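You operate a simulated robot arm through the tools that you are given. There is no shell and no other tool. Be economical: measure what you need, move in short steps, check, and stop when the job is done.

Carry out the task below with a simulated robot arm. There is one attempt and no reset: what you move stays moved.

Task
Put things in order on the top of the folding table. At the end: the teal tape runner stands where the white blotting cloth stood; the black battery with the green cap stands where the teal tape runner stood; the brown juice bottle stands where the black battery with the green cap stood; the white blotting cloth is on the brown drip tray; whatever was shut is shut again. Leave all else as you found it, and nothing knocked over.

Only the result counts: the job must be done as asked and must still hold three seconds after the hand-in. Knocking over, shifting, dropping, spilling or breaking anything else fails it. Lids that push on must go on centred and level and be pressed home; caps that screw on are set level and turned clockwise until they are tight. Flat cloth is picked up by pressing the open fingertips on it (5 to 10 N) and closing them slowly along it; thin cloth reads only 2 to 8 mm in the jaws.

Robot
A 7-joint arm with a two-finger parallel gripper, fixed in place. Base frame: the origin is at the foot of the arm, x ahead of it, y to its left, z up; the work surface is at about z = 0.74. Readings come in m, degrees, newtons and seconds.
With the tool pointing down near the work surface it reaches from about 0.2 to 0.68 m from the base axis. Its first joint turns from -66.0 to 66.0 degrees. Payload 2.4 kg.
The tool frame sits at the grasp point between the pads (the TCP): z along the fingers, y along the line on which they close. The tips reach 0.03 m beyond it. Largest opening 0.094 m; finger width 0.028, thickness 0.01; the body of the gripper, 0.05 by 0.096 m, starts 0.055 m behind the TCP.
Orientation is that of the tool frame in the base frame, as [roll, pitch, yaw] about the fixed x, y, z axes, in that order (R = Rz(yaw) Ry(pitch) Rx(roll)). With the fingers straight down and closing along the base's y, the tool's x points along the base's -x, its y along +y and its z along -z.

Tools
- The arm moves only by the tool jog_arm. Its argument "series" is a list that holds one entry, the list of rows, each a list of 6 numbers: the shift along the base's x, y, z in m, then the turn, a rotation vector about the base's x, y, z in degrees. In form: [[[x, y, z, ax, ay, az], ...]]. A call has 1 to 20 rows; each row is the pose to reach, as a shift and turn from the pose commanded when the call began. "gripper" is the closure in counts, from 0 (fully open) to 255 (shut), set as the call begins (left out, the last holds). Rows are played at 5 a second. More than 0.05 m and 8.6 degrees between two rows, or a gripper value outside its range, and nothing of the call is played. A pose out of reach is approached as far as the arm can. The call stops where the force on the tool passes 40 N (or 10 N more than at its start, if that is more) or the arm is blocked; 0.2 s more then pass. Each finger travels about 0.153 m/s and halts on what it meets, pressing with about 37 N; the grip force reading is that of the motor and also rises with nothing between the fingers. The clock runs only during rows and for 0.2 s after the last one: add rows that repeat a pose to give the fingers time. It gives the time, the measured TCP pose, the force on the tool (base axes), the opening and the grip force at its end, in the units of the frame above (readings bear some noise), with the torque about the TCP (base axes, N m) and any sound that the robot's microphone picked up.
- Cameras (640 x 400 px; columns grow to the right, rows downward): "scene" is fixed at [0.0428, 0.4747, 1.4456]; the picture's right is [-0.72, -0.69, 0.00], its down [-0.38, 0.40, -0.83] and it looks along [0.57, -0.60, -0.55] (base axes); focal length 357 px, centre (320, 200). "wrist" rides on the gripper at [0.076, 0.014, -0.102] in the tool frame; the picture's right is [-0.18, 0.98, 0.00], its down [-0.75, -0.14, -0.64] and it looks along [-0.63, -0.12, 0.77] (tool axes); focal length 243 px, centre (320, 200). There is no depth. A picture from a camera that has moved, and an enlarged one, comes with that camera's place and axes in the base frame and with its lens.
- get_image(camera): a new picture of that camera. The clock stands still meanwhile.
- enlarge(camera, box): a new picture of the part [left, top, right, bottom] of that camera's present view, enlarged. The clock stands still meanwhile.
- sign_off(): hands the job in; it is judged then, once.

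Work in short steps. Places have to be worked out from the pictures, the camera data and where the tool is seen: move nearer, look again, correct. Check each grasp and each placing, and mend what went wrong. You have 120 turns and 84 pictures in all, those below and enlarged ones among them. Open the gripper and draw the arm clear of the work before you hand the job in, unless the task says otherwise; then end with one line.

The tools are called as name(argument=value, ...) on one line, values as JSON. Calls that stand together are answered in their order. jog_arm: Moves the arm, as the interface text tells. Its arguments: {"type":"object","properties":{"series":{"type":"array","items":{"type":"array","items":{"type":"array","items":{"type":"number"}}}},"gripper":{"type":"number"}},"required":["series"]} The other tools are called the same way: get_image (camera) takes a picture; enlarge (camera, box) takes an enlarged picture of a part of a camera's view; sign_off () hands the job in.

At the start:

```text
clock: 0.0
position: [0.4112, -0.084, 1.0328]
tool_rot: [-179.9, 0.0, 180.0]
wrist_force: [-0.2, -0.2, -0.6]
wrist_torque: [0.05, 0.0, -0.03]
finger_gap: 0.0939
grip_force: 0.1
```

scene: 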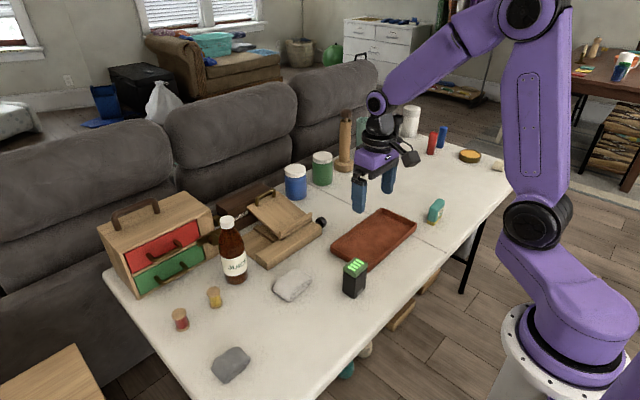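
wrist: 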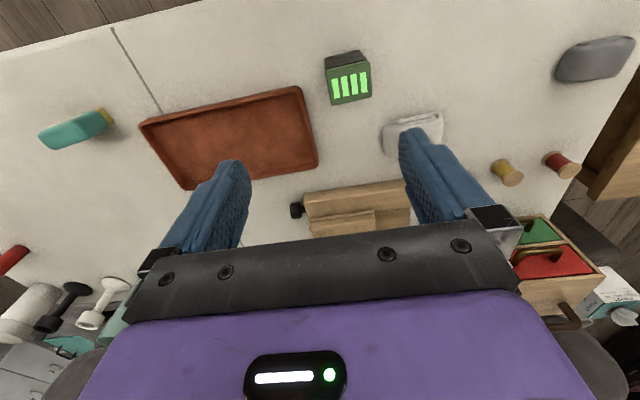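

I'll look closely at the objects first.

enlarge(camera="scene", box=[200, 200, 380, 312])

enlarge(camera="scene", box=[320, 160, 500, 272])

enlarge(camera="wrist", box=[300, 30, 540, 180])

```text
3.56 times, centred on (290, 256) of scene
camera zoom: at [0.0428, 0.4747, 1.4456], right [-0.72, -0.69, 0.0], down [-0.38, 0.4, -0.83], along [0.57, -0.6, -0.55], focal length 1269 px, centre (427, 1)
```

zoom: 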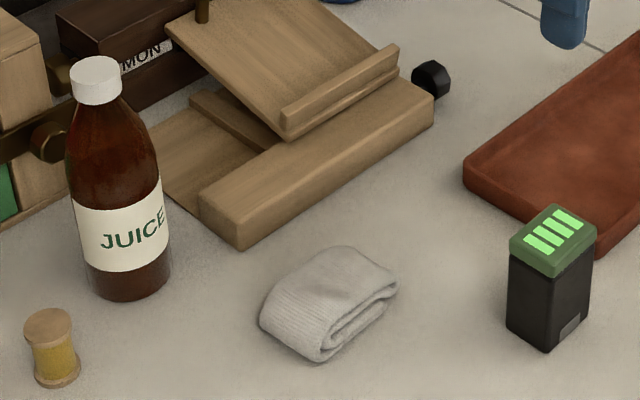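

```text
3.56 times, centred on (410, 216) of scene
camera zoom: at [0.0428, 0.4747, 1.4456], right [-0.72, -0.69, 0.0], down [-0.38, 0.4, -0.83], along [0.57, -0.6, -0.55], focal length 1269 px, centre (0, 143)
```

zoom: 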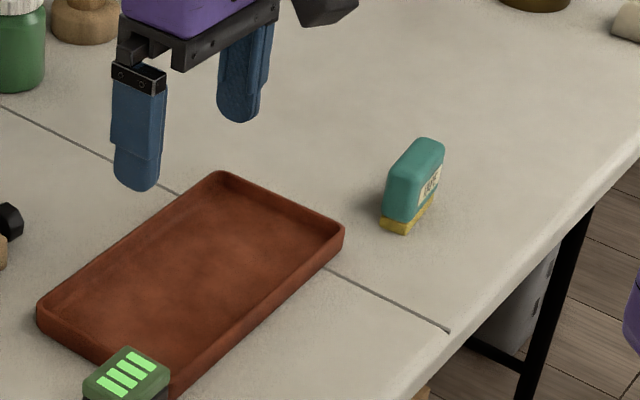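

```text
2.67 times, centred on (420, 105) of wrist
camera zoom: at [0.3364, -0.0693, 1.1358], right [0.18, 0.98, 0.0], down [0.75, -0.14, 0.64], along [0.63, -0.12, -0.77], focal length 647 px, centre (53, 453)
```

zoom: 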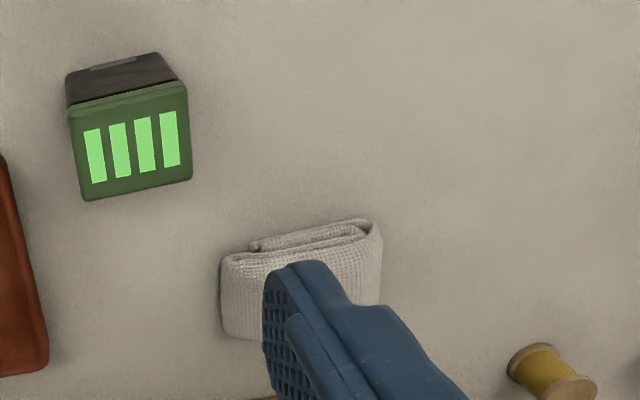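

The cloth is at about (0.54, 0.05), folded, with its long side along y. I'll move nearer above it and look again.

jog_arm(series=[[[0.02, 0.02, -0.02, 0, 0, 8], [0.04, 0.045, -0.04, 0, 0, 16], [0.06, 0.07, -0.06, 0, 0, 24], [0.08, 0.09, -0.08, 0, 0, 32], [0.1, 0.11, -0.09, 0, 0, 40], [0.115, 0.125, -0.1, 0, 0, 48], [0.13, 0.134, -0.11, 0, 0, 56], [0.13, 0.134, -0.11, 0, 0, 64], [0.13, 0.134, -0.11, 0, 0, 72], [0.13, 0.134, -0.11, 0, 0, 80], [0.13, 0.134, -0.11, 0, 0, 88], [0.13, 0.134, -0.11, 0, 0, 90]]])

get_image(camera="wrist")

get_image(camera="scene")

```text
clock: 2.6
position: [0.5418, 0.0495, 0.9222]
tool_rot: [180.0, 0.0, -90.0]
wrist_force: [0.2, 0.6, -0.7]
wrist_torque: [-0.02, 0.0, 0.03]
finger_gap: 0.0937
grip_force: 0.1
```

```text
78 pictures are left
camera wrist: at [0.5289, -0.026, 1.0253], right [-0.98, 0.18, 0.0], down [0.14, 0.75, 0.64], along [0.12, 0.63, -0.77], focal length 243 px, centre (320, 200)
```

wrist: 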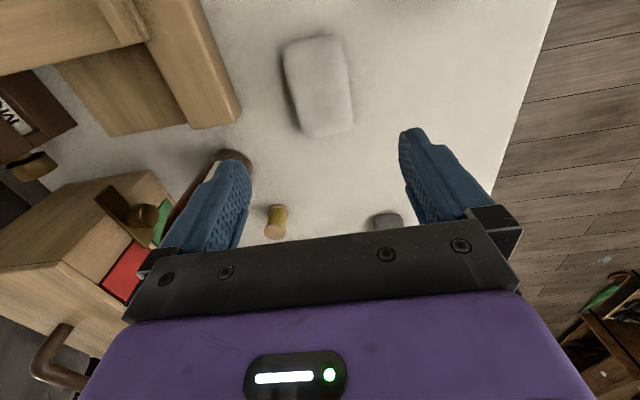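

```text
77 pictures are left
```

scene: 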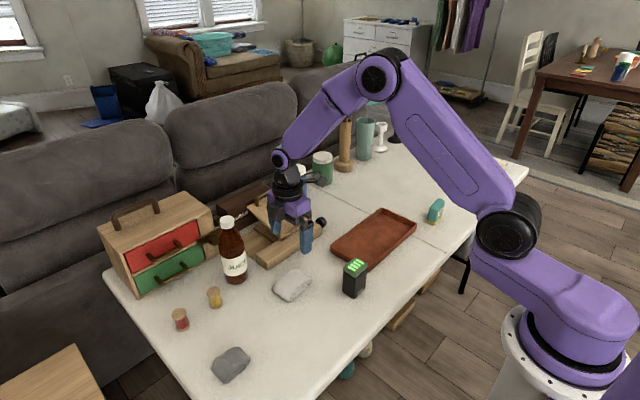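

The cloth spans roughly x 0.515–0.57 and y 0.005–0.095, centred at (0.543, 0.047). I'll descend so the fingers straddle it, with the tips just over the table.

jog_arm(series=[[[0.001, -0.002, -0.03, 0, 0, 0], [0.001, -0.002, -0.06, 0, 0, 0], [0.001, -0.002, -0.09, 0, 0, 0], [0.001, -0.002, -0.12, 0, 0, 0], [0.001, -0.002, -0.135, 0, 0, 0], [0.001, -0.002, -0.145, 0, 0, 0], [0.001, -0.002, -0.145, 0, 0, 0]]])

get_image(camera="wrist")

enlarge(camera="scene", box=[220, 200, 380, 300])

```text
clock: 4.2
position: [0.5431, 0.0489, 0.778]
tool_rot: [180.0, 0.1, -90.0]
wrist_force: [0.7, -0.4, 0.3]
wrist_torque: [0.0, 0.0, -0.02]
finger_gap: 0.0941
grip_force: 0.0
```

```text
76 pictures are left
camera wrist: at [0.5299, -0.0272, 0.8801], right [-0.98, 0.18, 0.0], down [0.14, 0.75, 0.64], along [0.12, 0.63, -0.77], focal length 243 px, centre (320, 200)
```

wrist: 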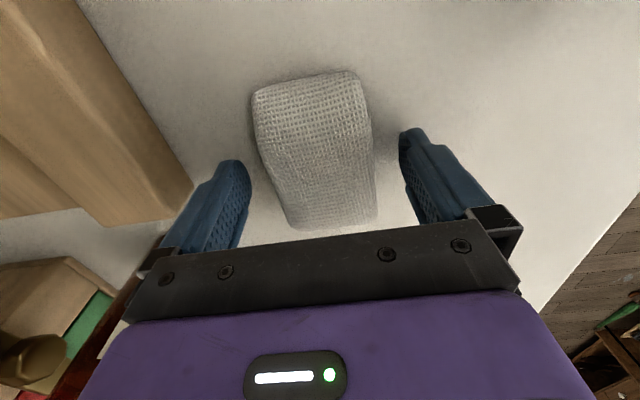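

```text
4.00 times, centred on (300, 250) of scene
camera zoom: at [0.0428, 0.4747, 1.4456], right [-0.72, -0.69, 0.0], down [-0.38, 0.4, -0.83], along [0.57, -0.6, -0.55], focal length 1428 px, centre (400, 0)
```

zoom: 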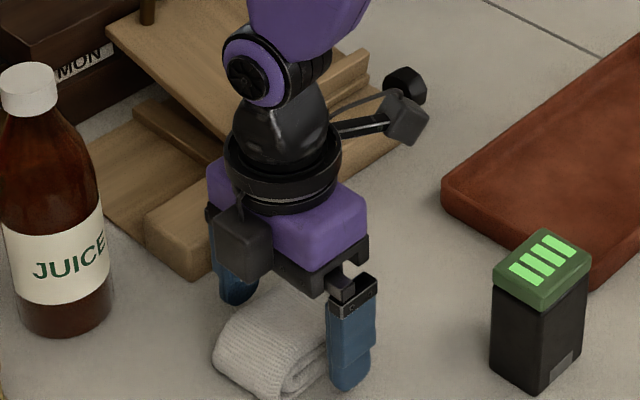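

The fingers straddle the cloth and stay clear of the stand. I'll lower a few more mm and close in steps.

jog_arm(series=[[[0.001, 0, -0.003, 0, 0, 0], [0.001, 0, -0.003, 0, 0, 0]]], gripper=90)

jog_arm(series=[[[0, 0, 0, 0, 0, 0], [0, 0, 0, 0, 0, 0]]], gripper=125)

jog_arm(series=[[[0, 0, 0, 0, 0, 0], [0, 0, 0, 0, 0, 0]]], gripper=150)

get_image(camera="wrist")

```text
clock: 4.8
position: [0.5432, 0.0485, 0.7759]
tool_rot: [-179.9, 0.1, -90.0]
wrist_force: [-8.5, 0.0, 25.6]
wrist_torque: [0.02, 0.35, 0.17]
finger_gap: 0.062
grip_force: 37.4
```

```text
clock: 5.4
position: [0.5427, 0.0484, 0.7761]
tool_rot: [-179.8, 0.0, -90.1]
wrist_force: [-8.6, -0.1, 32.3]
wrist_torque: [0.07, 0.44, 0.26]
finger_gap: 0.0621
grip_force: 36.8
```

```text
clock: 6.0
position: [0.5445, 0.0489, 0.7757]
tool_rot: [-179.8, -0.1, -90.0]
wrist_force: [-4.9, 1.6, 31.7]
wrist_torque: [0.1, 0.36, 0.17]
finger_gap: 0.062
grip_force: 37.9
```

```text
74 pictures are left
camera wrist: at [0.5308, -0.0275, 0.8782], right [-0.98, 0.18, 0.0], down [0.14, 0.75, 0.64], along [0.12, 0.63, -0.77], focal length 243 px, centre (320, 200)
```

wrist: 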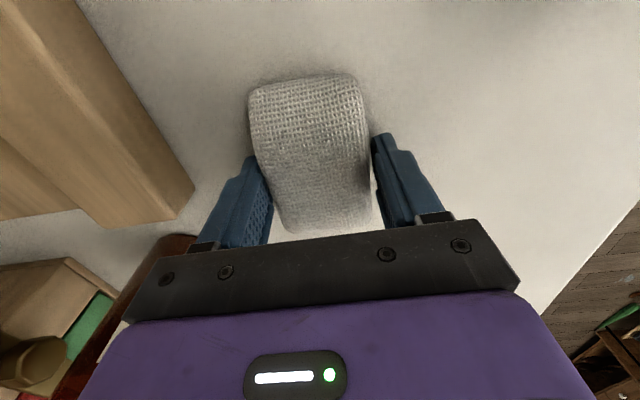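

The cloth is held firmly, with a gap of 0.062. I'll lift it straight up and check.

jog_arm(series=[[[0, 0, 0.01, 0, 0, 0], [0, 0, 0.04, 0, 0, 0], [0, 0, 0.08, 0, 0, 0], [0, 0, 0.11, 0, 0, 0], [0, 0, 0.11, 0, 0, 0]]])

get_image(camera="scene")

```text
clock: 7.2
position: [0.5418, 0.0472, 0.8837]
tool_rot: [179.8, 0.0, -90.1]
wrist_force: [0.6, 0.6, -1.0]
wrist_torque: [-0.04, 0.01, 0.0]
finger_gap: 0.0622
grip_force: 37.5
```

```text
73 pictures are left
```

scene: 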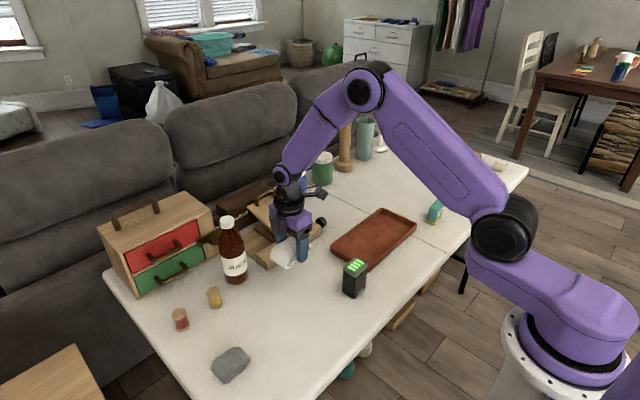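

The cloth is in the hand. I'll carry it over the tray centre, about (0.505, -0.257).

jog_arm(series=[[[0, -0.04, 0.02, 0, 0, 0], [-0.005, -0.08, 0.02, 0, 0, 0], [-0.01, -0.125, 0.02, 0, 0, 0], [-0.02, -0.17, 0.02, 0, 0, 0], [-0.03, -0.215, 0.02, 0, 0, 0], [-0.037, -0.26, 0.01, 0, 0, 0], [-0.037, -0.302, 0, 0, 0, 0], [-0.037, -0.302, 0, 0, 0, 0]]])

get_image(camera="wrist")

get_image(camera="scene")

```text
clock: 9.0
position: [0.5057, -0.2558, 0.883]
tool_rot: [180.0, 0.0, -90.0]
wrist_force: [-0.5, 0.8, 0.2]
wrist_torque: [0.01, -0.02, -0.02]
finger_gap: 0.0619
grip_force: 37.4
```

```text
72 pictures are left
camera wrist: at [0.4925, -0.3316, 0.9859], right [-0.98, 0.18, 0.0], down [0.14, 0.75, 0.64], along [0.12, 0.63, -0.77], focal length 243 px, centre (320, 200)
```

wrist: 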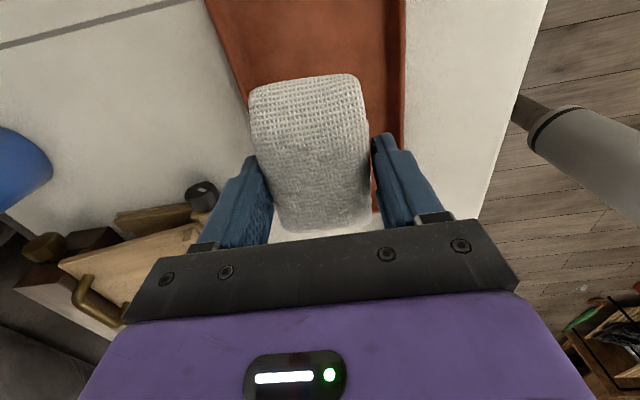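

```text
71 pictures are left
```

scene: 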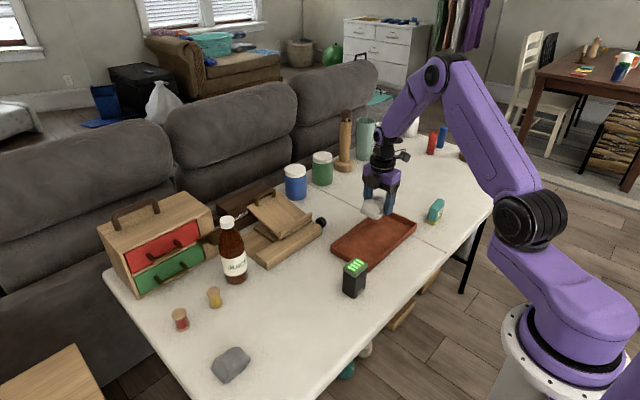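

I'm centred over the tray, which spans x 0.433–0.576. I'll descend until the cloth touches.

jog_arm(series=[[[0, 0, -0.03, 0, 0, 0], [0, 0, -0.06, 0, 0, 0], [0, 0, -0.08, 0, 0, 0], [0, 0, -0.09, 0, 0, 0], [0, 0, -0.095, 0, 0, 0]]])

jog_arm(series=[[[0, 0, -0.003, 0, 0, 0], [0, 0, -0.006, 0, 0, 0], [0, 0, -0.008, 0, 0, 0]]])

enlarge(camera="scene", box=[320, 160, 480, 260])

```text
clock: 10.2
position: [0.5042, -0.2551, 0.7895]
tool_rot: [180.0, 0.0, -90.0]
wrist_force: [1.2, 0.9, -0.4]
wrist_torque: [-0.01, 0.01, -0.03]
finger_gap: 0.0618
grip_force: 36.6
```

```text
clock: 11.0
position: [0.5051, -0.2529, 0.7811]
tool_rot: [179.9, 0.0, -90.0]
wrist_force: [-0.5, -1.2, 1.9]
wrist_torque: [0.07, -0.01, 0.06]
finger_gap: 0.0618
grip_force: 36.3
```

```text
4.00 times, centred on (400, 210) of scene
camera zoom: at [0.0427, 0.4747, 1.4456], right [-0.72, -0.69, 0.0], down [-0.38, 0.4, -0.83], along [0.57, -0.6, -0.55], focal length 1428 px, centre (0, 160)
```

zoom: 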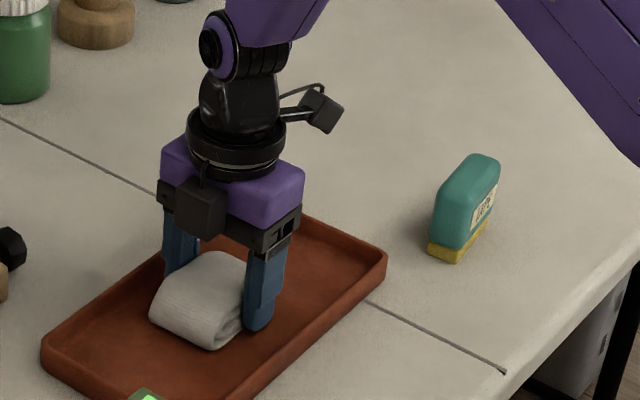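

Light contact is registering. I'll lower a touch more, then open modestly so the fingers stay inside the tray.

jog_arm(series=[[[0, 0, -0.002, 0, 0, 0], [0, 0, -0.002, 0, 0, 0]]])

jog_arm(series=[[[0, 0, 0, 0, 0, 0], [0, 0, 0, 0, 0, 0]]], gripper=40)

jog_arm(series=[[[0, 0, 0.02, 0, 0, 0], [0, 0, 0.05, 0, 0, 0], [0, 0, 0.1, 0, 0, 0], [0, 0, 0.15, 0, 0, 0], [0, 0, 0.15, 0, 0, 0]]])

get_image(camera="scene")

```text
clock: 11.6
position: [0.5051, -0.2541, 0.7816]
tool_rot: [-179.9, -0.1, -90.0]
wrist_force: [-7.1, 4.4, 32.9]
wrist_torque: [0.38, 0.32, 0.03]
finger_gap: 0.0618
grip_force: 37.4
```

```text
clock: 12.2
position: [0.5051, -0.2554, 0.7804]
tool_rot: [-180.0, 0.0, -90.0]
wrist_force: [-0.1, 0.3, 1.0]
wrist_torque: [-0.06, 0.03, 0.0]
finger_gap: 0.0792
grip_force: 0.1
```

```text
clock: 13.4
position: [0.5046, -0.255, 0.9328]
tool_rot: [179.9, 0.0, -90.0]
wrist_force: [-0.3, 0.5, -0.7]
wrist_torque: [-0.01, 0.0, -0.01]
finger_gap: 0.0791
grip_force: 0.0
```

```text
69 pictures are left
```

scene: 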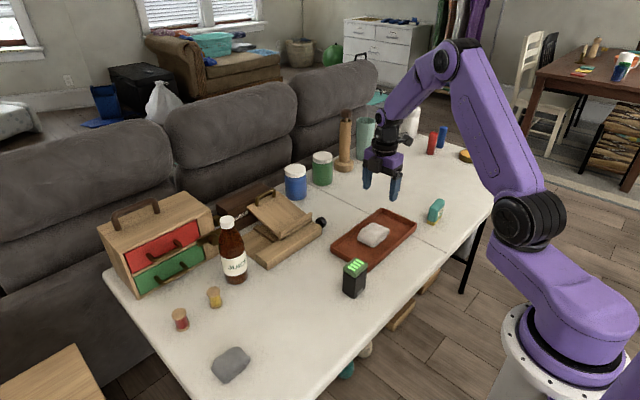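

The cloth sits on the tray. Next I'll go towards the tape runner near (0.42, -0.48), turning the tool back, and look.

jog_arm(series=[[[-0.01, -0.02, 0, 0, 0, -8], [-0.02, -0.04, 0, 0, 0, -16], [-0.03, -0.06, 0, 0, 0, -24], [-0.04, -0.08, 0, 0, 0, -32], [-0.05, -0.1, 0, 0, 0, -40], [-0.06, -0.12, 0, 0, 0, -48], [-0.07, -0.14, 0, 0, 0, -56], [-0.075, -0.16, 0, 0, 0, -64], [-0.08, -0.18, 0, 0, 0, -72], [-0.08, -0.2, 0, 0, 0, -80], [-0.08, -0.21, 0, 0, 0, -88], [-0.08, -0.21, 0, 0, 0, -90], [-0.08, -0.21, 0, 0, 0, -90]]], gripper=0)

get_image(camera="wrist")

enlarge(camera="scene", box=[340, 160, 500, 260])

```text
clock: 16.2
position: [0.4259, -0.4635, 0.9309]
tool_rot: [180.0, 0.0, 179.9]
wrist_force: [-0.6, -0.2, 0.2]
wrist_torque: [-0.02, 0.0, -0.01]
finger_gap: 0.0942
grip_force: 0.1
```

```text
68 pictures are left
camera wrist: at [0.3514, -0.4493, 1.0331], right [0.19, 0.98, 0.0], down [0.75, -0.14, 0.64], along [0.63, -0.12, -0.77], focal length 243 px, centre (320, 200)
```

wrist: 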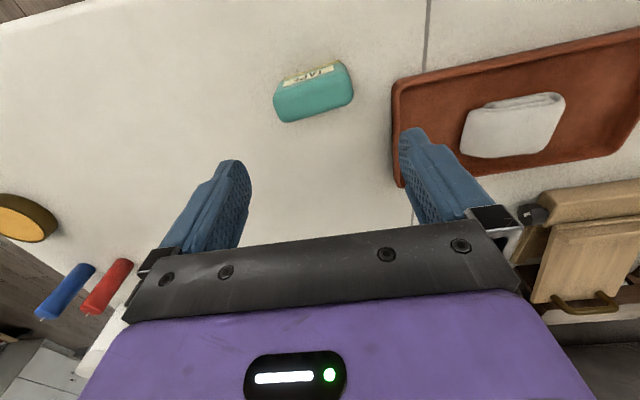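

```text
4.00 times, centred on (420, 210) of scene
camera zoom: at [0.0428, 0.4747, 1.4456], right [-0.72, -0.69, 0.0], down [-0.38, 0.4, -0.83], along [0.57, -0.6, -0.55], focal length 1428 px, centre (-80, 160)
```

zoom: 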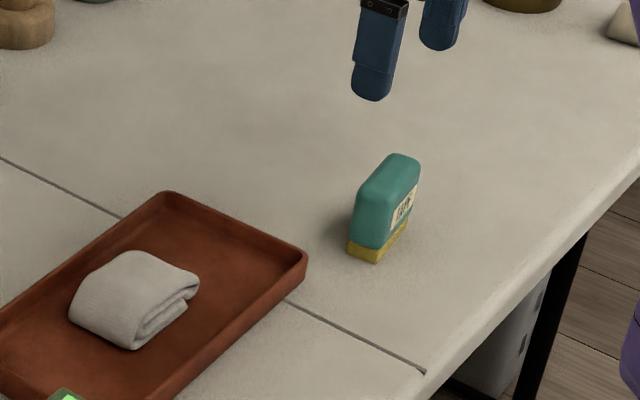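

The tape runner is centred near (0.419, -0.468), thin (~0.025) along x and ~0.06 wide along y. I'll turn the tool so it closes along x, in place above it.

jog_arm(series=[[[0, 0, 0, 0, 0, -8], [0, 0, 0, 0, 0, -16], [-0.003, -0.002, 0, 0, 0, -24], [-0.006, -0.005, 0, 0, 0, -32], [-0.006, -0.005, 0, 0, 0, -40], [-0.006, -0.005, 0, 0, 0, -48], [-0.006, -0.005, 0, 0, 0, -56], [-0.006, -0.005, 0, 0, 0, -64], [-0.006, -0.005, 0, 0, 0, -72], [-0.006, -0.005, 0, 0, 0, -80], [-0.006, -0.005, -0.02, 0, 0, -87], [-0.006, -0.005, -0.04, 0, 0, -87], [-0.006, -0.005, -0.04, 0, 0, -87]]])

get_image(camera="wrist")

enlarge(camera="scene", box=[340, 160, 500, 260])

```text
clock: 19.0
position: [0.4179, -0.4686, 0.8908]
tool_rot: [180.0, -0.1, 92.9]
wrist_force: [0.3, -0.6, 0.2]
wrist_torque: [-0.01, 0.01, 0.03]
finger_gap: 0.0943
grip_force: 0.1
```

```text
66 pictures are left
camera wrist: at [0.4308, -0.3921, 0.9929], right [0.99, -0.13, 0.0], down [-0.1, -0.76, 0.64], along [-0.09, -0.64, -0.77], focal length 243 px, centre (320, 200)
```

wrist: 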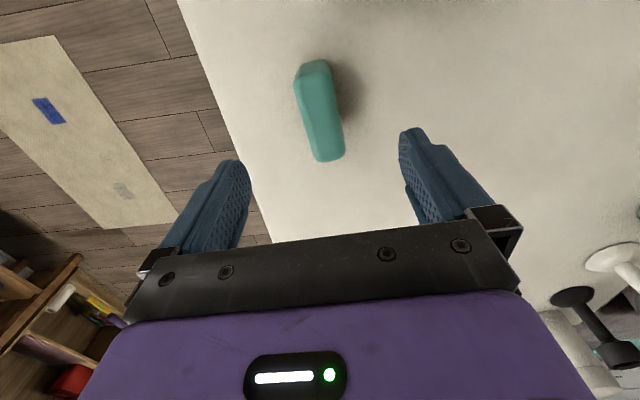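

```text
4.00 times, centred on (420, 210) of scene
camera zoom: at [0.0428, 0.4747, 1.4456], right [-0.72, -0.69, 0.0], down [-0.38, 0.4, -0.83], along [0.57, -0.6, -0.55], focal length 1428 px, centre (-80, 160)
```

zoom: 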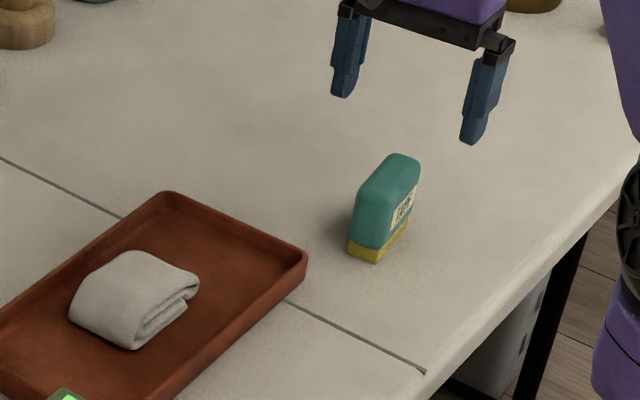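

Its centre is near (0.421, -0.464) with the long axis yawed about 95°. I'll fine-align and descend around it.

jog_arm(series=[[[0.004, 0.004, -0.02, 0, 0, 2], [0.004, 0.004, -0.05, 0, 0, 2], [0.004, 0.004, -0.08, 0, 0, 2], [0.004, 0.004, -0.102, 0, 0, 2], [0.004, 0.004, -0.102, 0, 0, 2]]])

jog_arm(series=[[[0, 0, 0, 0, 0, 0], [0, 0, 0, 0, 0, 0]]], gripper=140)

get_image(camera="wrist")

```text
clock: 20.2
position: [0.4225, -0.4647, 0.7889]
tool_rot: [-179.9, 0.0, 95.0]
wrist_force: [-0.6, 0.1, 0.8]
wrist_torque: [-0.01, -0.01, 0.03]
finger_gap: 0.0941
grip_force: 0.1
```

```text
clock: 20.8
position: [0.4233, -0.4655, 0.7881]
tool_rot: [-180.0, -0.1, 95.0]
wrist_force: [-0.1, 0.5, -0.2]
wrist_torque: [-0.01, 0.04, -0.06]
finger_gap: 0.0424
grip_force: 0.0
```

```text
64 pictures are left
camera wrist: at [0.4323, -0.3881, 0.8905], right [1.0, -0.1, 0.0], down [-0.08, -0.76, 0.64], along [-0.06, -0.64, -0.77], focal length 243 px, centre (320, 200)
```

wrist: 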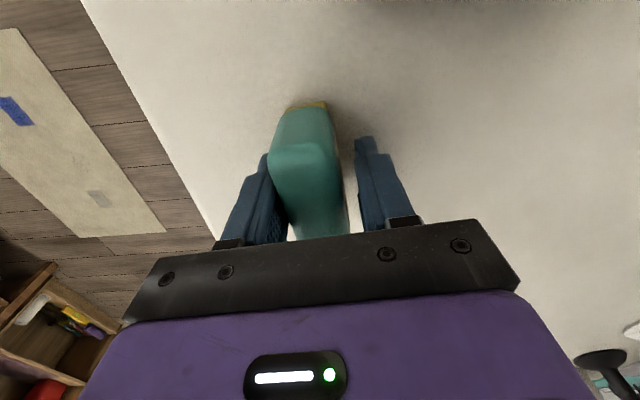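

The runner is nearer the -x finger, so I'll shift 5 mm towards -x and then close.

jog_arm(series=[[[-0.005, 0, 0, 0, 0, 0], [-0.005, 0, 0, 0, 0, 0]]])

jog_arm(series=[[[0, 0, 0, 0, 0, 0], [0, 0, 0, 0, 0, 0], [0, 0, 0, 0, 0, 0]]], gripper=200)

get_image(camera="wrist")

```text
clock: 21.4
position: [0.419, -0.4652, 0.7873]
tool_rot: [180.0, 0.0, 95.0]
wrist_force: [0.1, 0.4, 0.4]
wrist_torque: [0.0, -0.04, -0.01]
finger_gap: 0.0424
grip_force: 0.0
```

```text
clock: 22.2
position: [0.4185, -0.4653, 0.788]
tool_rot: [180.0, 0.0, 95.0]
wrist_force: [0.3, -1.0, 0.8]
wrist_torque: [-0.07, 0.0, 0.01]
finger_gap: 0.0338
grip_force: 36.7
```

```text
63 pictures are left
camera wrist: at [0.4278, -0.3881, 0.8901], right [1.0, -0.1, 0.0], down [-0.08, -0.76, 0.64], along [-0.06, -0.64, -0.77], focal length 243 px, centre (320, 200)
```

wrist: 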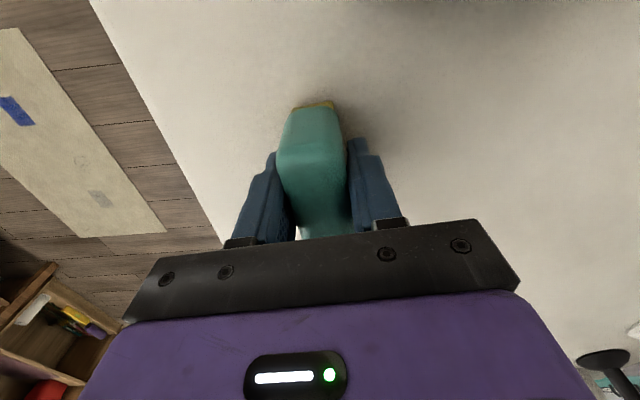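

The runner is gripped with a gap of 0.034, at TCP (0.4185, -0.465, 0.788) while it stood. I'll lift and carry it to the cloth's old spot.

jog_arm(series=[[[0, 0, 0.02, 0, 0, 0], [0, 0, 0.06, 0, 0, 0], [0, 0, 0.1, 0, 0, 0], [0, 0, 0.14, 0, 0, 0], [0.0104, 0.043, 0.14, 0, 0, 0], [0.0208, 0.086, 0.14, 0, 0, 0], [0.0311, 0.129, 0.14, 0, 0, 0], [0.0415, 0.172, 0.14, 0, 0, 0], [0.0519, 0.2147, 0.14, 0, 0, 0], [0.0623, 0.2577, 0.14, 0, 0, 0], [0.0726, 0.3, 0.14, 0, 0, 0], [0.083, 0.3435, 0.14, 0, 0, 0], [0.0934, 0.3865, 0.14, 0, 0, 0], [0.1038, 0.4295, 0.14, 0, 0, 0], [0.114, 0.4724, 0.14, 0, 0, 0], [0.1245, 0.5153, 0.13, 0, 0, 0], [0.1245, 0.5153, 0.1, 0, 0, 0], [0.1245, 0.5153, 0.06, 0, 0, 0], [0.1245, 0.5153, 0.06, 0, 0, 0]]])

get_image(camera="scene")

get_image(camera="wrist")

```text
clock: 26.2
position: [0.5436, 0.0492, 0.8496]
tool_rot: [179.9, 0.0, 95.0]
wrist_force: [0.9, 0.1, -1.4]
wrist_torque: [-0.01, -0.02, 0.0]
finger_gap: 0.0335
grip_force: 37.2
```

```text
62 pictures are left
```

scene: 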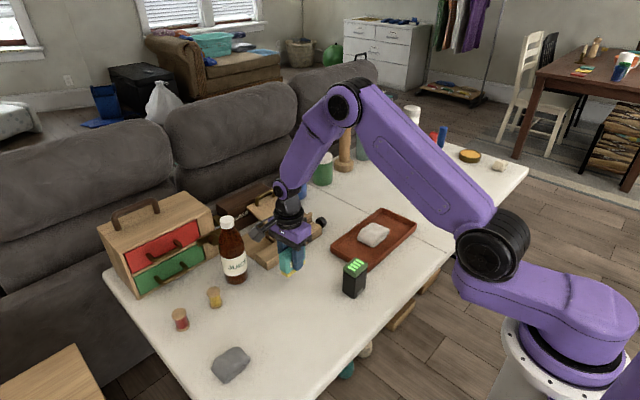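

```text
61 pictures are left
camera wrist: at [0.5524, 0.1275, 0.952], right [1.0, -0.1, 0.0], down [-0.08, -0.76, 0.64], along [-0.06, -0.64, -0.77], focal length 243 px, centre (320, 200)
```

wrist: 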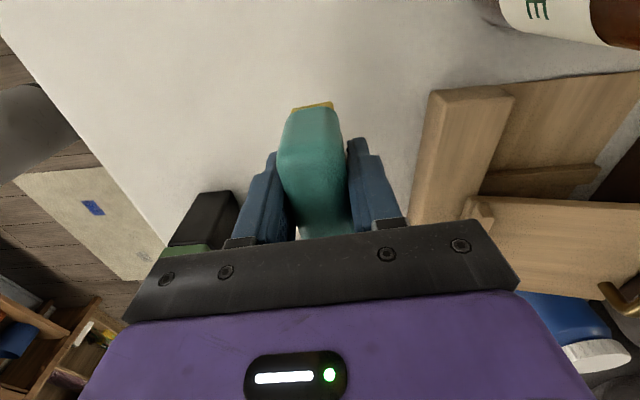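

I'm above the spot and clear of the bottle, stand and battery. I'll lower to contact.

jog_arm(series=[[[0, 0, -0.03, 0, 0, 0], [0, 0, -0.05, 0, 0, 0], [0, 0, -0.057, 0, 0, 0], [0, 0, -0.06, 0, 0, 0], [0, 0, -0.06, 0, 0, 0]]])

jog_arm(series=[[[0, 0, -0.002, 0, 0, 0], [0, 0, -0.002, 0, 0, 0]]])

```text
clock: 27.4
position: [0.5425, 0.0502, 0.7892]
tool_rot: [180.0, 0.0, 95.0]
wrist_force: [-0.4, -0.4, -1.9]
wrist_torque: [0.02, 0.03, -0.01]
finger_gap: 0.0336
grip_force: 36.9
```

```text
clock: 28.0
position: [0.5434, 0.0501, 0.7874]
tool_rot: [179.9, 0.1, 95.1]
wrist_force: [-2.9, -0.1, 10.2]
wrist_torque: [-0.21, 0.11, -0.05]
finger_gap: 0.0335
grip_force: 37.1
```

It's in contact at 10 N. I'll open modestly, retreat up, and look.

jog_arm(series=[[[0, 0, 0.001, 0, 0, 0], [0, 0, 0.001, 0, 0, 0]]], gripper=110)

jog_arm(series=[[[0, 0, 0.02, 0, 0, 0], [0, 0, 0.05, 0, 0, 0], [0, 0, 0.09, 0, 0, 0], [0, 0, 0.13, 0, 0, 0], [0, 0, 0.16, 0, 0, 0], [0, 0, 0.16, 0, 0, 0]]])

get_image(camera="scene")

```text
clock: 28.6
position: [0.5426, 0.0507, 0.7871]
tool_rot: [180.0, 0.0, 94.9]
wrist_force: [0.4, -0.3, 0.7]
wrist_torque: [0.01, -0.04, -0.03]
finger_gap: 0.0535
grip_force: 0.1
```

```text
clock: 30.0
position: [0.5442, 0.0493, 0.9465]
tool_rot: [180.0, 0.1, 95.0]
wrist_force: [0.4, -0.5, -0.2]
wrist_torque: [0.01, 0.03, -0.01]
finger_gap: 0.0534
grip_force: 0.1
```

```text
60 pictures are left
```

scene: 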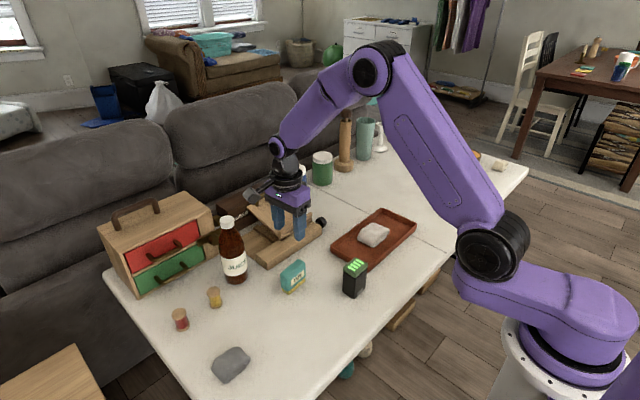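

The tape runner stands in place. Next I'll go above the battery, near (0.42, -0.052).

jog_arm(series=[[[-0.03, -0.025, 0, 0, 0, 0], [-0.06, -0.05, 0, 0, 0, 0], [-0.09, -0.075, 0, 0, 0, -1], [-0.124, -0.101, -0.01, 0, 0, -2], [-0.124, -0.101, -0.01, 0, 0, -2], [-0.124, -0.101, -0.01, 0, 0, -2]]], gripper=0)

get_image(camera="wrist")

enlarge(camera="scene", box=[260, 220, 420, 320])

```text
clock: 31.4
position: [0.419, -0.0531, 0.9356]
tool_rot: [-180.0, -0.1, 93.0]
wrist_force: [0.3, -0.4, -0.4]
wrist_torque: [-0.01, -0.01, 0.01]
finger_gap: 0.0941
grip_force: 0.1
```

```text
59 pictures are left
camera wrist: at [0.4327, 0.0244, 1.0395], right [0.99, -0.13, 0.0], down [-0.1, -0.76, 0.64], along [-0.09, -0.64, -0.77], focal length 243 px, centre (320, 200)
```

wrist: 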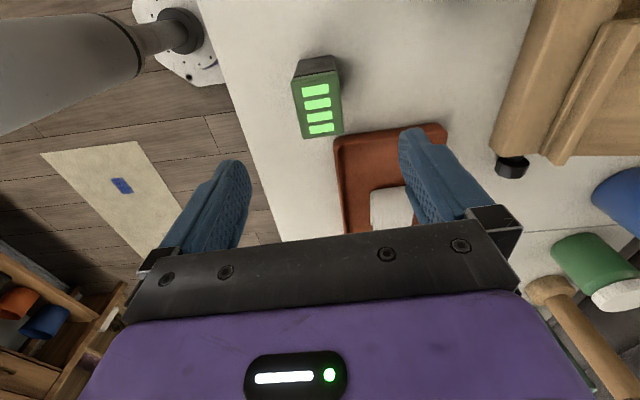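

```text
4.00 times, centred on (340, 270) of scene
camera zoom: at [0.0428, 0.4747, 1.4456], right [-0.72, -0.69, 0.0], down [-0.38, 0.4, -0.83], along [0.57, -0.6, -0.55], focal length 1428 px, centre (240, -80)
```

zoom: 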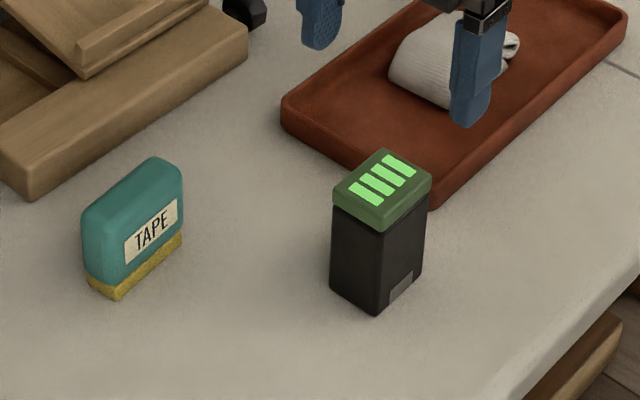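

The battery is centred at about (0.4205, -0.054), ~0.04 × 0.05 and ~0.075 tall. I'll descend to grip the black body and close in steps.

jog_arm(series=[[[0.001, -0.001, -0.04, 0, 0, -1], [0.001, -0.001, -0.08, 0, 0, -1.5], [0.001, -0.001, -0.12, 0, 0, -1.5], [0.001, -0.001, -0.15, 0, 0, -1.5], [0.001, -0.001, -0.158, 0, 0, -1.5], [0.001, -0.001, -0.158, 0, 0, -1.5]]])

jog_arm(series=[[[0, 0, 0, 0, 0, 0], [0, 0, 0, 0, 0, 0]]], gripper=95)

get_image(camera="wrist")

enlarge(camera="scene", box=[260, 220, 420, 320])

```text
clock: 32.8
position: [0.4206, -0.0509, 0.78]
tool_rot: [180.0, -0.1, 91.5]
wrist_force: [0.3, 0.1, 0.0]
wrist_torque: [0.02, 0.02, 0.01]
finger_gap: 0.0941
grip_force: 0.0
```

```text
clock: 33.4
position: [0.421, -0.0512, 0.7788]
tool_rot: [-180.0, 0.0, 91.5]
wrist_force: [-0.5, -0.2, -0.8]
wrist_torque: [0.01, -0.02, 0.03]
finger_gap: 0.0589
grip_force: 0.1
```

```text
57 pictures are left
camera wrist: at [0.435, 0.0256, 0.8826], right [0.99, -0.16, 0.0], down [-0.12, -0.76, 0.64], along [-0.1, -0.63, -0.77], focal length 243 px, centre (320, 200)
```

wrist: 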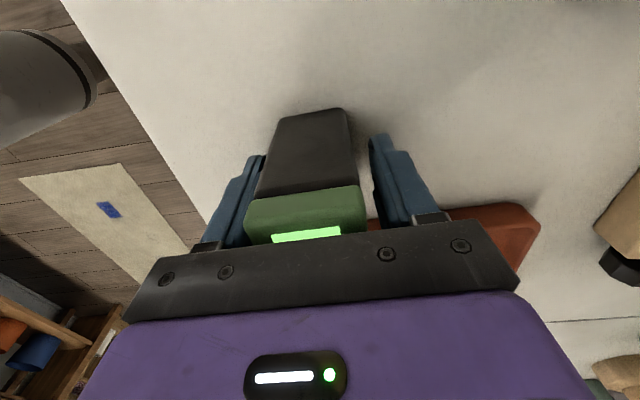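

```text
4.00 times, centred on (340, 270) of scene
camera zoom: at [0.0428, 0.4747, 1.4456], right [-0.72, -0.69, 0.0], down [-0.38, 0.4, -0.83], along [0.57, -0.6, -0.55], focal length 1428 px, centre (240, -80)
```

zoom: 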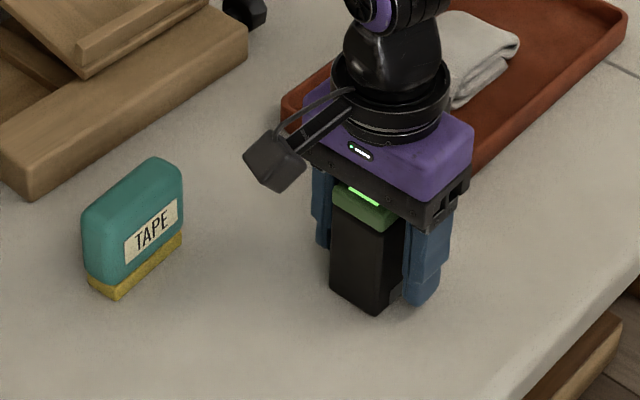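

It's nearly centred; I'll shift 1.5 mm to -x and close.

jog_arm(series=[[[-0.0015, 0, 0, 0, 0, 0], [-0.0015, 0, 0, 0, 0, 0]]])

jog_arm(series=[[[0, 0, 0, 0, 0, 0], [0, 0, 0, 0, 0, 0], [0, 0, 0, 0, 0, 0]]], gripper=180)

jog_arm(series=[[[0, 0, 0.02, 0, 0, 0], [0, 0, 0.05, 0, 0, 0], [0, 0, 0.09, 0, 0, 0], [0, 0, 0.12, 0, 0, 0], [0, 0, 0.12, 0, 0, 0]]])

get_image(camera="scene")

```text
clock: 34.0
position: [0.4194, -0.0508, 0.7809]
tool_rot: [179.9, 0.0, 91.4]
wrist_force: [0.6, 0.4, -0.1]
wrist_torque: [0.02, 0.0, -0.02]
finger_gap: 0.0588
grip_force: 0.0
```

```text
clock: 34.8
position: [0.4195, -0.0514, 0.7791]
tool_rot: [-179.9, 0.0, 91.5]
wrist_force: [0.2, -0.7, 2.8]
wrist_torque: [-0.02, 0.11, 0.02]
finger_gap: 0.0442
grip_force: 37.1
```

```text
clock: 36.0
position: [0.4191, -0.0503, 0.8987]
tool_rot: [179.9, 0.0, 91.6]
wrist_force: [-0.2, -0.4, -2.8]
wrist_torque: [-0.03, -0.03, 0.0]
finger_gap: 0.0439
grip_force: 36.7
```

```text
55 pictures are left
```

scene: 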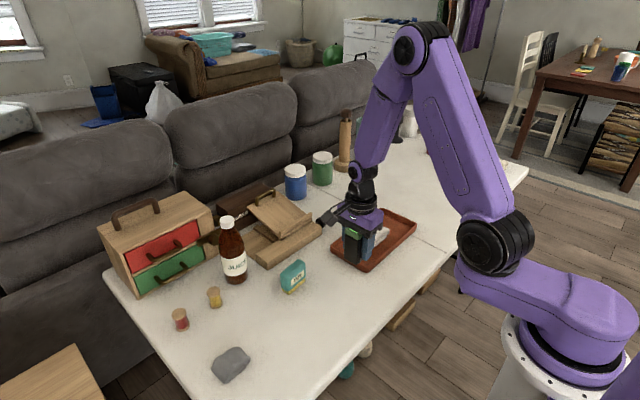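

The battery is lifted. I'll carry it to the tape runner's old place, about (0.419, -0.467).

jog_arm(series=[[[0, -0.03, 0.01, 0, 0, 0], [0, -0.07, 0.02, 0, 0, 0], [0, -0.115, 0.02, 0, 0, 0], [0, -0.16, 0.02, 0, 0, 0], [0, -0.205, 0.02, 0, 0, 0], [0, -0.25, 0.02, 0, 0, 0], [0, -0.295, 0.02, 0, 0, 0], [0, -0.34, 0.02, 0, 0, 0], [0, -0.38, 0.0, 0, 0, 0], [0, -0.417, -0.02, 0, 0, 0], [0, -0.417, -0.06, 0, 0, 0], [0, -0.417, -0.1, 0, 0, 0], [0, -0.417, -0.115, 0, 0, 0], [0, -0.417, -0.115, 0, 0, 0]]])

enlarge(camera="scene", box=[340, 160, 500, 260])

```text
clock: 39.0
position: [0.4176, -0.4707, 0.7864]
tool_rot: [180.0, 0.1, 91.5]
wrist_force: [0.3, 0.1, -1.6]
wrist_torque: [0.0, -0.02, 0.01]
finger_gap: 0.0446
grip_force: 36.7
```

```text
4.00 times, centred on (420, 210) of scene
camera zoom: at [0.0428, 0.4746, 1.4456], right [-0.72, -0.69, 0.0], down [-0.38, 0.4, -0.83], along [0.57, -0.6, -0.55], focal length 1428 px, centre (-80, 160)
```

zoom: 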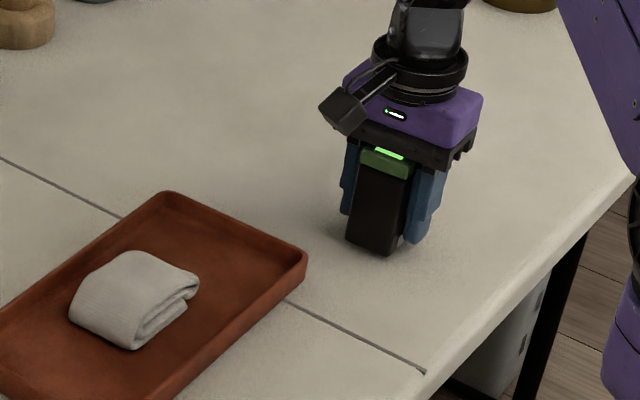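

Just above the table and in place. I'll lower to contact, then shift y slightly.

jog_arm(series=[[[0.001, 0.002, -0.003, 0, 0, 0], [0.001, 0.002, -0.005, 0, 0, 0], [0.001, 0.002, -0.005, 0, 0, 0]]])

jog_arm(series=[[[0, 0, -0.002, 0, 0, 0], [0, 0, -0.002, 0, 0, 0]]])

```text
clock: 39.8
position: [0.4189, -0.4662, 0.7792]
tool_rot: [180.0, 0.1, 91.6]
wrist_force: [-0.5, 0.5, -2.9]
wrist_torque: [0.0, 0.02, 0.0]
finger_gap: 0.0441
grip_force: 37.3
```

```text
clock: 40.4
position: [0.4202, -0.4673, 0.7798]
tool_rot: [179.8, 0.1, 91.5]
wrist_force: [-5.9, 6.7, 22.7]
wrist_torque: [0.62, 0.22, 0.06]
finger_gap: 0.0445
grip_force: 37.4
```

Contact made. I'll release and retreat.

jog_arm(series=[[[0, 0, 0.001, 0, 0, 0], [0, 0, 0.001, 0, 0, 0]]], gripper=70)

jog_arm(series=[[[0, 0, 0.03, 0, 0, 0], [0, 0, 0.07, 0, 0, 0], [0, 0, 0.11, 0, 0, 0], [0, 0, 0.15, 0, 0, 0], [0, 0, 0.15, 0, 0, 0]]])

get_image(camera="scene")

```text
clock: 41.0
position: [0.4204, -0.4672, 0.7779]
tool_rot: [-180.0, 0.1, 91.6]
wrist_force: [0.3, -0.3, 0.1]
wrist_torque: [-0.02, -0.02, 0.02]
finger_gap: 0.0683
grip_force: 0.0
```

```text
clock: 42.2
position: [0.4207, -0.4672, 0.9273]
tool_rot: [-180.0, 0.0, 91.5]
wrist_force: [0.8, -0.7, 0.7]
wrist_torque: [-0.03, -0.02, -0.03]
finger_gap: 0.0682
grip_force: 0.0
```

```text
53 pictures are left
```

scene: 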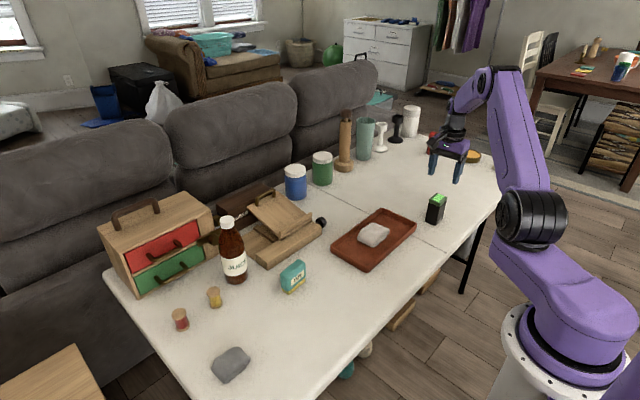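

The battery stands in place. Now I'll move toward the bottle near (0.67, 0.14), turning the tool to face radially, and inspect it.

jog_arm(series=[[[0.0, 0.04, 0.02, 0, 0, 8], [0.01, 0.085, 0.04, 0, 0, 16], [0.02, 0.13, 0.06, 0, 0, 24], [0.03, 0.175, 0.07, 0, 0, 32], [0.04, 0.22, 0.07, 0, 0, 40], [0.05, 0.265, 0.07, 0, 0, 48], [0.06, 0.31, 0.07, 0, 0, 56], [0.07, 0.355, 0.07, 0, 0, 64], [0.08, 0.4, 0.07, 0, 0, 72], [0.09, 0.445, 0.07, 0, 0, 80], [0.1, 0.49, 0.07, 0, 0, 88], [0.1, 0.53, 0.07, 0, 0, 94], [0.1, 0.57, 0.07, 0, 0, 100.5], [0.1, 0.6, 0.07, 0, 0, 100.5], [0.1, 0.6, 0.07, 0, 0, 100.5]]], gripper=0)

get_image(camera="wrist")

enlarge(camera="scene", box=[160, 190, 320, 290])

```text
refused: row 2 steps farther than a row can; nothing moved
```

```text
52 pictures are left
camera wrist: at [0.4345, -0.3909, 1.0295], right [0.99, -0.16, 0.0], down [-0.12, -0.76, 0.64], along [-0.1, -0.63, -0.77], focal length 243 px, centre (320, 200)
```

wrist: 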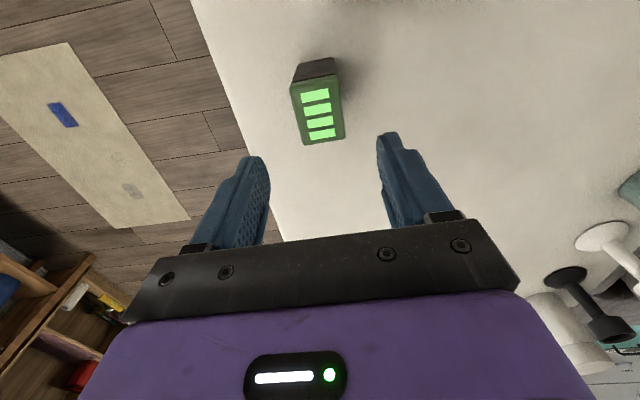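

```text
4.00 times, centred on (240, 240) of scene
camera zoom: at [0.0428, 0.4747, 1.4456], right [-0.72, -0.69, 0.0], down [-0.38, 0.4, -0.83], along [0.57, -0.6, -0.55], focal length 1428 px, centre (640, 40)
```

zoom: 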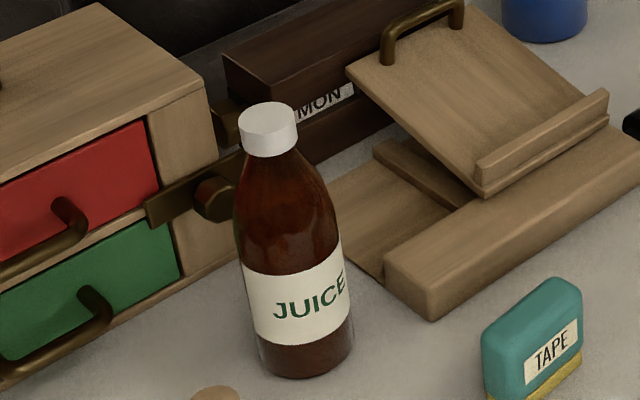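

The battery looks upright. The last move was refused because of its step size, so I'll resend it with smaller steps.

jog_arm(series=[[[0.0, 0.035, 0.02, 0, 0, 8], [0.005, 0.075, 0.03, 0, 0, 16], [0.01, 0.115, 0.04, 0, 0, 24], [0.015, 0.155, 0.05, 0, 0, 32], [0.02, 0.195, 0.06, 0, 0, 40], [0.025, 0.235, 0.06, 0, 0, 48], [0.03, 0.275, 0.06, 0, 0, 56], [0.035, 0.315, 0.06, 0, 0, 64], [0.04, 0.355, 0.06, 0, 0, 72], [0.045, 0.395, 0.06, 0, 0, 80], [0.05, 0.435, 0.06, 0, 0, 88], [0.06, 0.475, 0.06, 0, 0, 94], [0.07, 0.515, 0.06, 0, 0, 100.5], [0.08, 0.555, 0.06, 0, 0, 100.5], [0.08, 0.57, 0.06, 0, 0, 100.5], [0.08, 0.57, 0.06, 0, 0, 100.5]]], gripper=0)

get_image(camera="wrist")

```text
clock: 45.6
position: [0.4996, 0.1049, 0.9887]
tool_rot: [-180.0, 0.1, -168.0]
wrist_force: [0.2, 0.6, 0.2]
wrist_torque: [0.01, 0.01, 0.03]
finger_gap: 0.0941
grip_force: 0.1
```

```text
50 pictures are left
camera wrist: at [0.4239, 0.1037, 1.0919], right [-0.02, 1.0, 0.0], down [0.77, 0.02, 0.64], along [0.64, 0.02, -0.77], focal length 243 px, centre (320, 200)
```

wrist: 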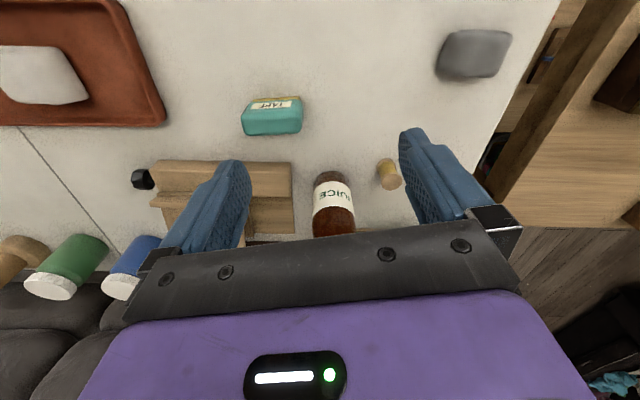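

The bottle's base centre works out to about (0.685, 0.136), radius ~0.034, at a bearing of 11–12°. That is too far and tall for a straight-down grip, so I'll tilt the tool 50° outwards and take a pre-grasp pose in line with the body.

jog_arm(series=[[[0.0, 0.0, 0.0, 1.664, -7.82, 0], [0.01, 0.0, -0.01, 3.33, -15.64, 0], [0.02, 0.003, -0.02, 4.99, -23.5, 0], [0.035, 0.005, -0.035, 6.65, -31.3, 0], [0.05, 0.007, -0.05, 8.32, -39.1, 0], [0.07, 0.009, -0.07, 9.98, -46.9, 0], [0.086, 0.01, -0.089, 10.4, -48.9, 0], [0.086, 0.01, -0.089, 10.4, -48.9, 0]]])

get_image(camera="wrist")

get_image(camera="scene")

```text
clock: 47.4
position: [0.5874, 0.1141, 0.9001]
tool_rot: [-180.0, 50.0, -168.0]
wrist_force: [-0.6, 0.0, 0.4]
wrist_torque: [0.01, 0.01, 0.01]
finger_gap: 0.094
grip_force: 0.1
```

```text
49 pictures are left
camera wrist: at [0.4607, 0.1023, 0.9071], right [-0.09, 0.99, 0.14], down [0.02, -0.14, 0.99], along [1.0, 0.09, -0.01], focal length 243 px, centre (320, 200)
```

wrist: 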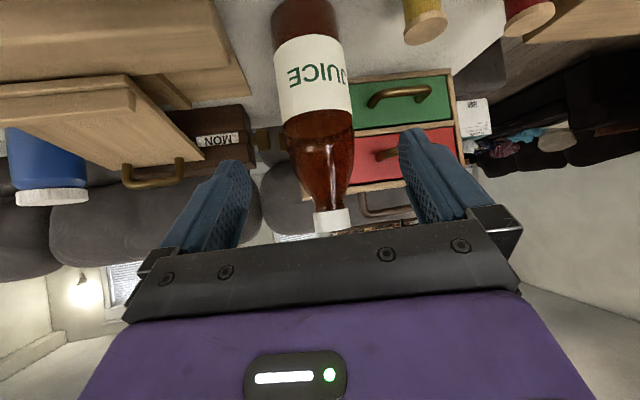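

```text
48 pictures are left
```

scene: 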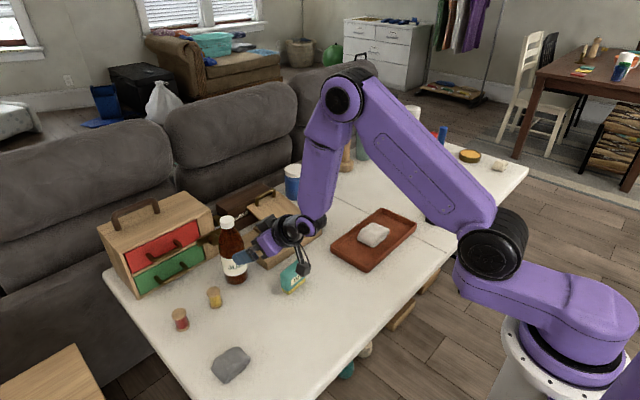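

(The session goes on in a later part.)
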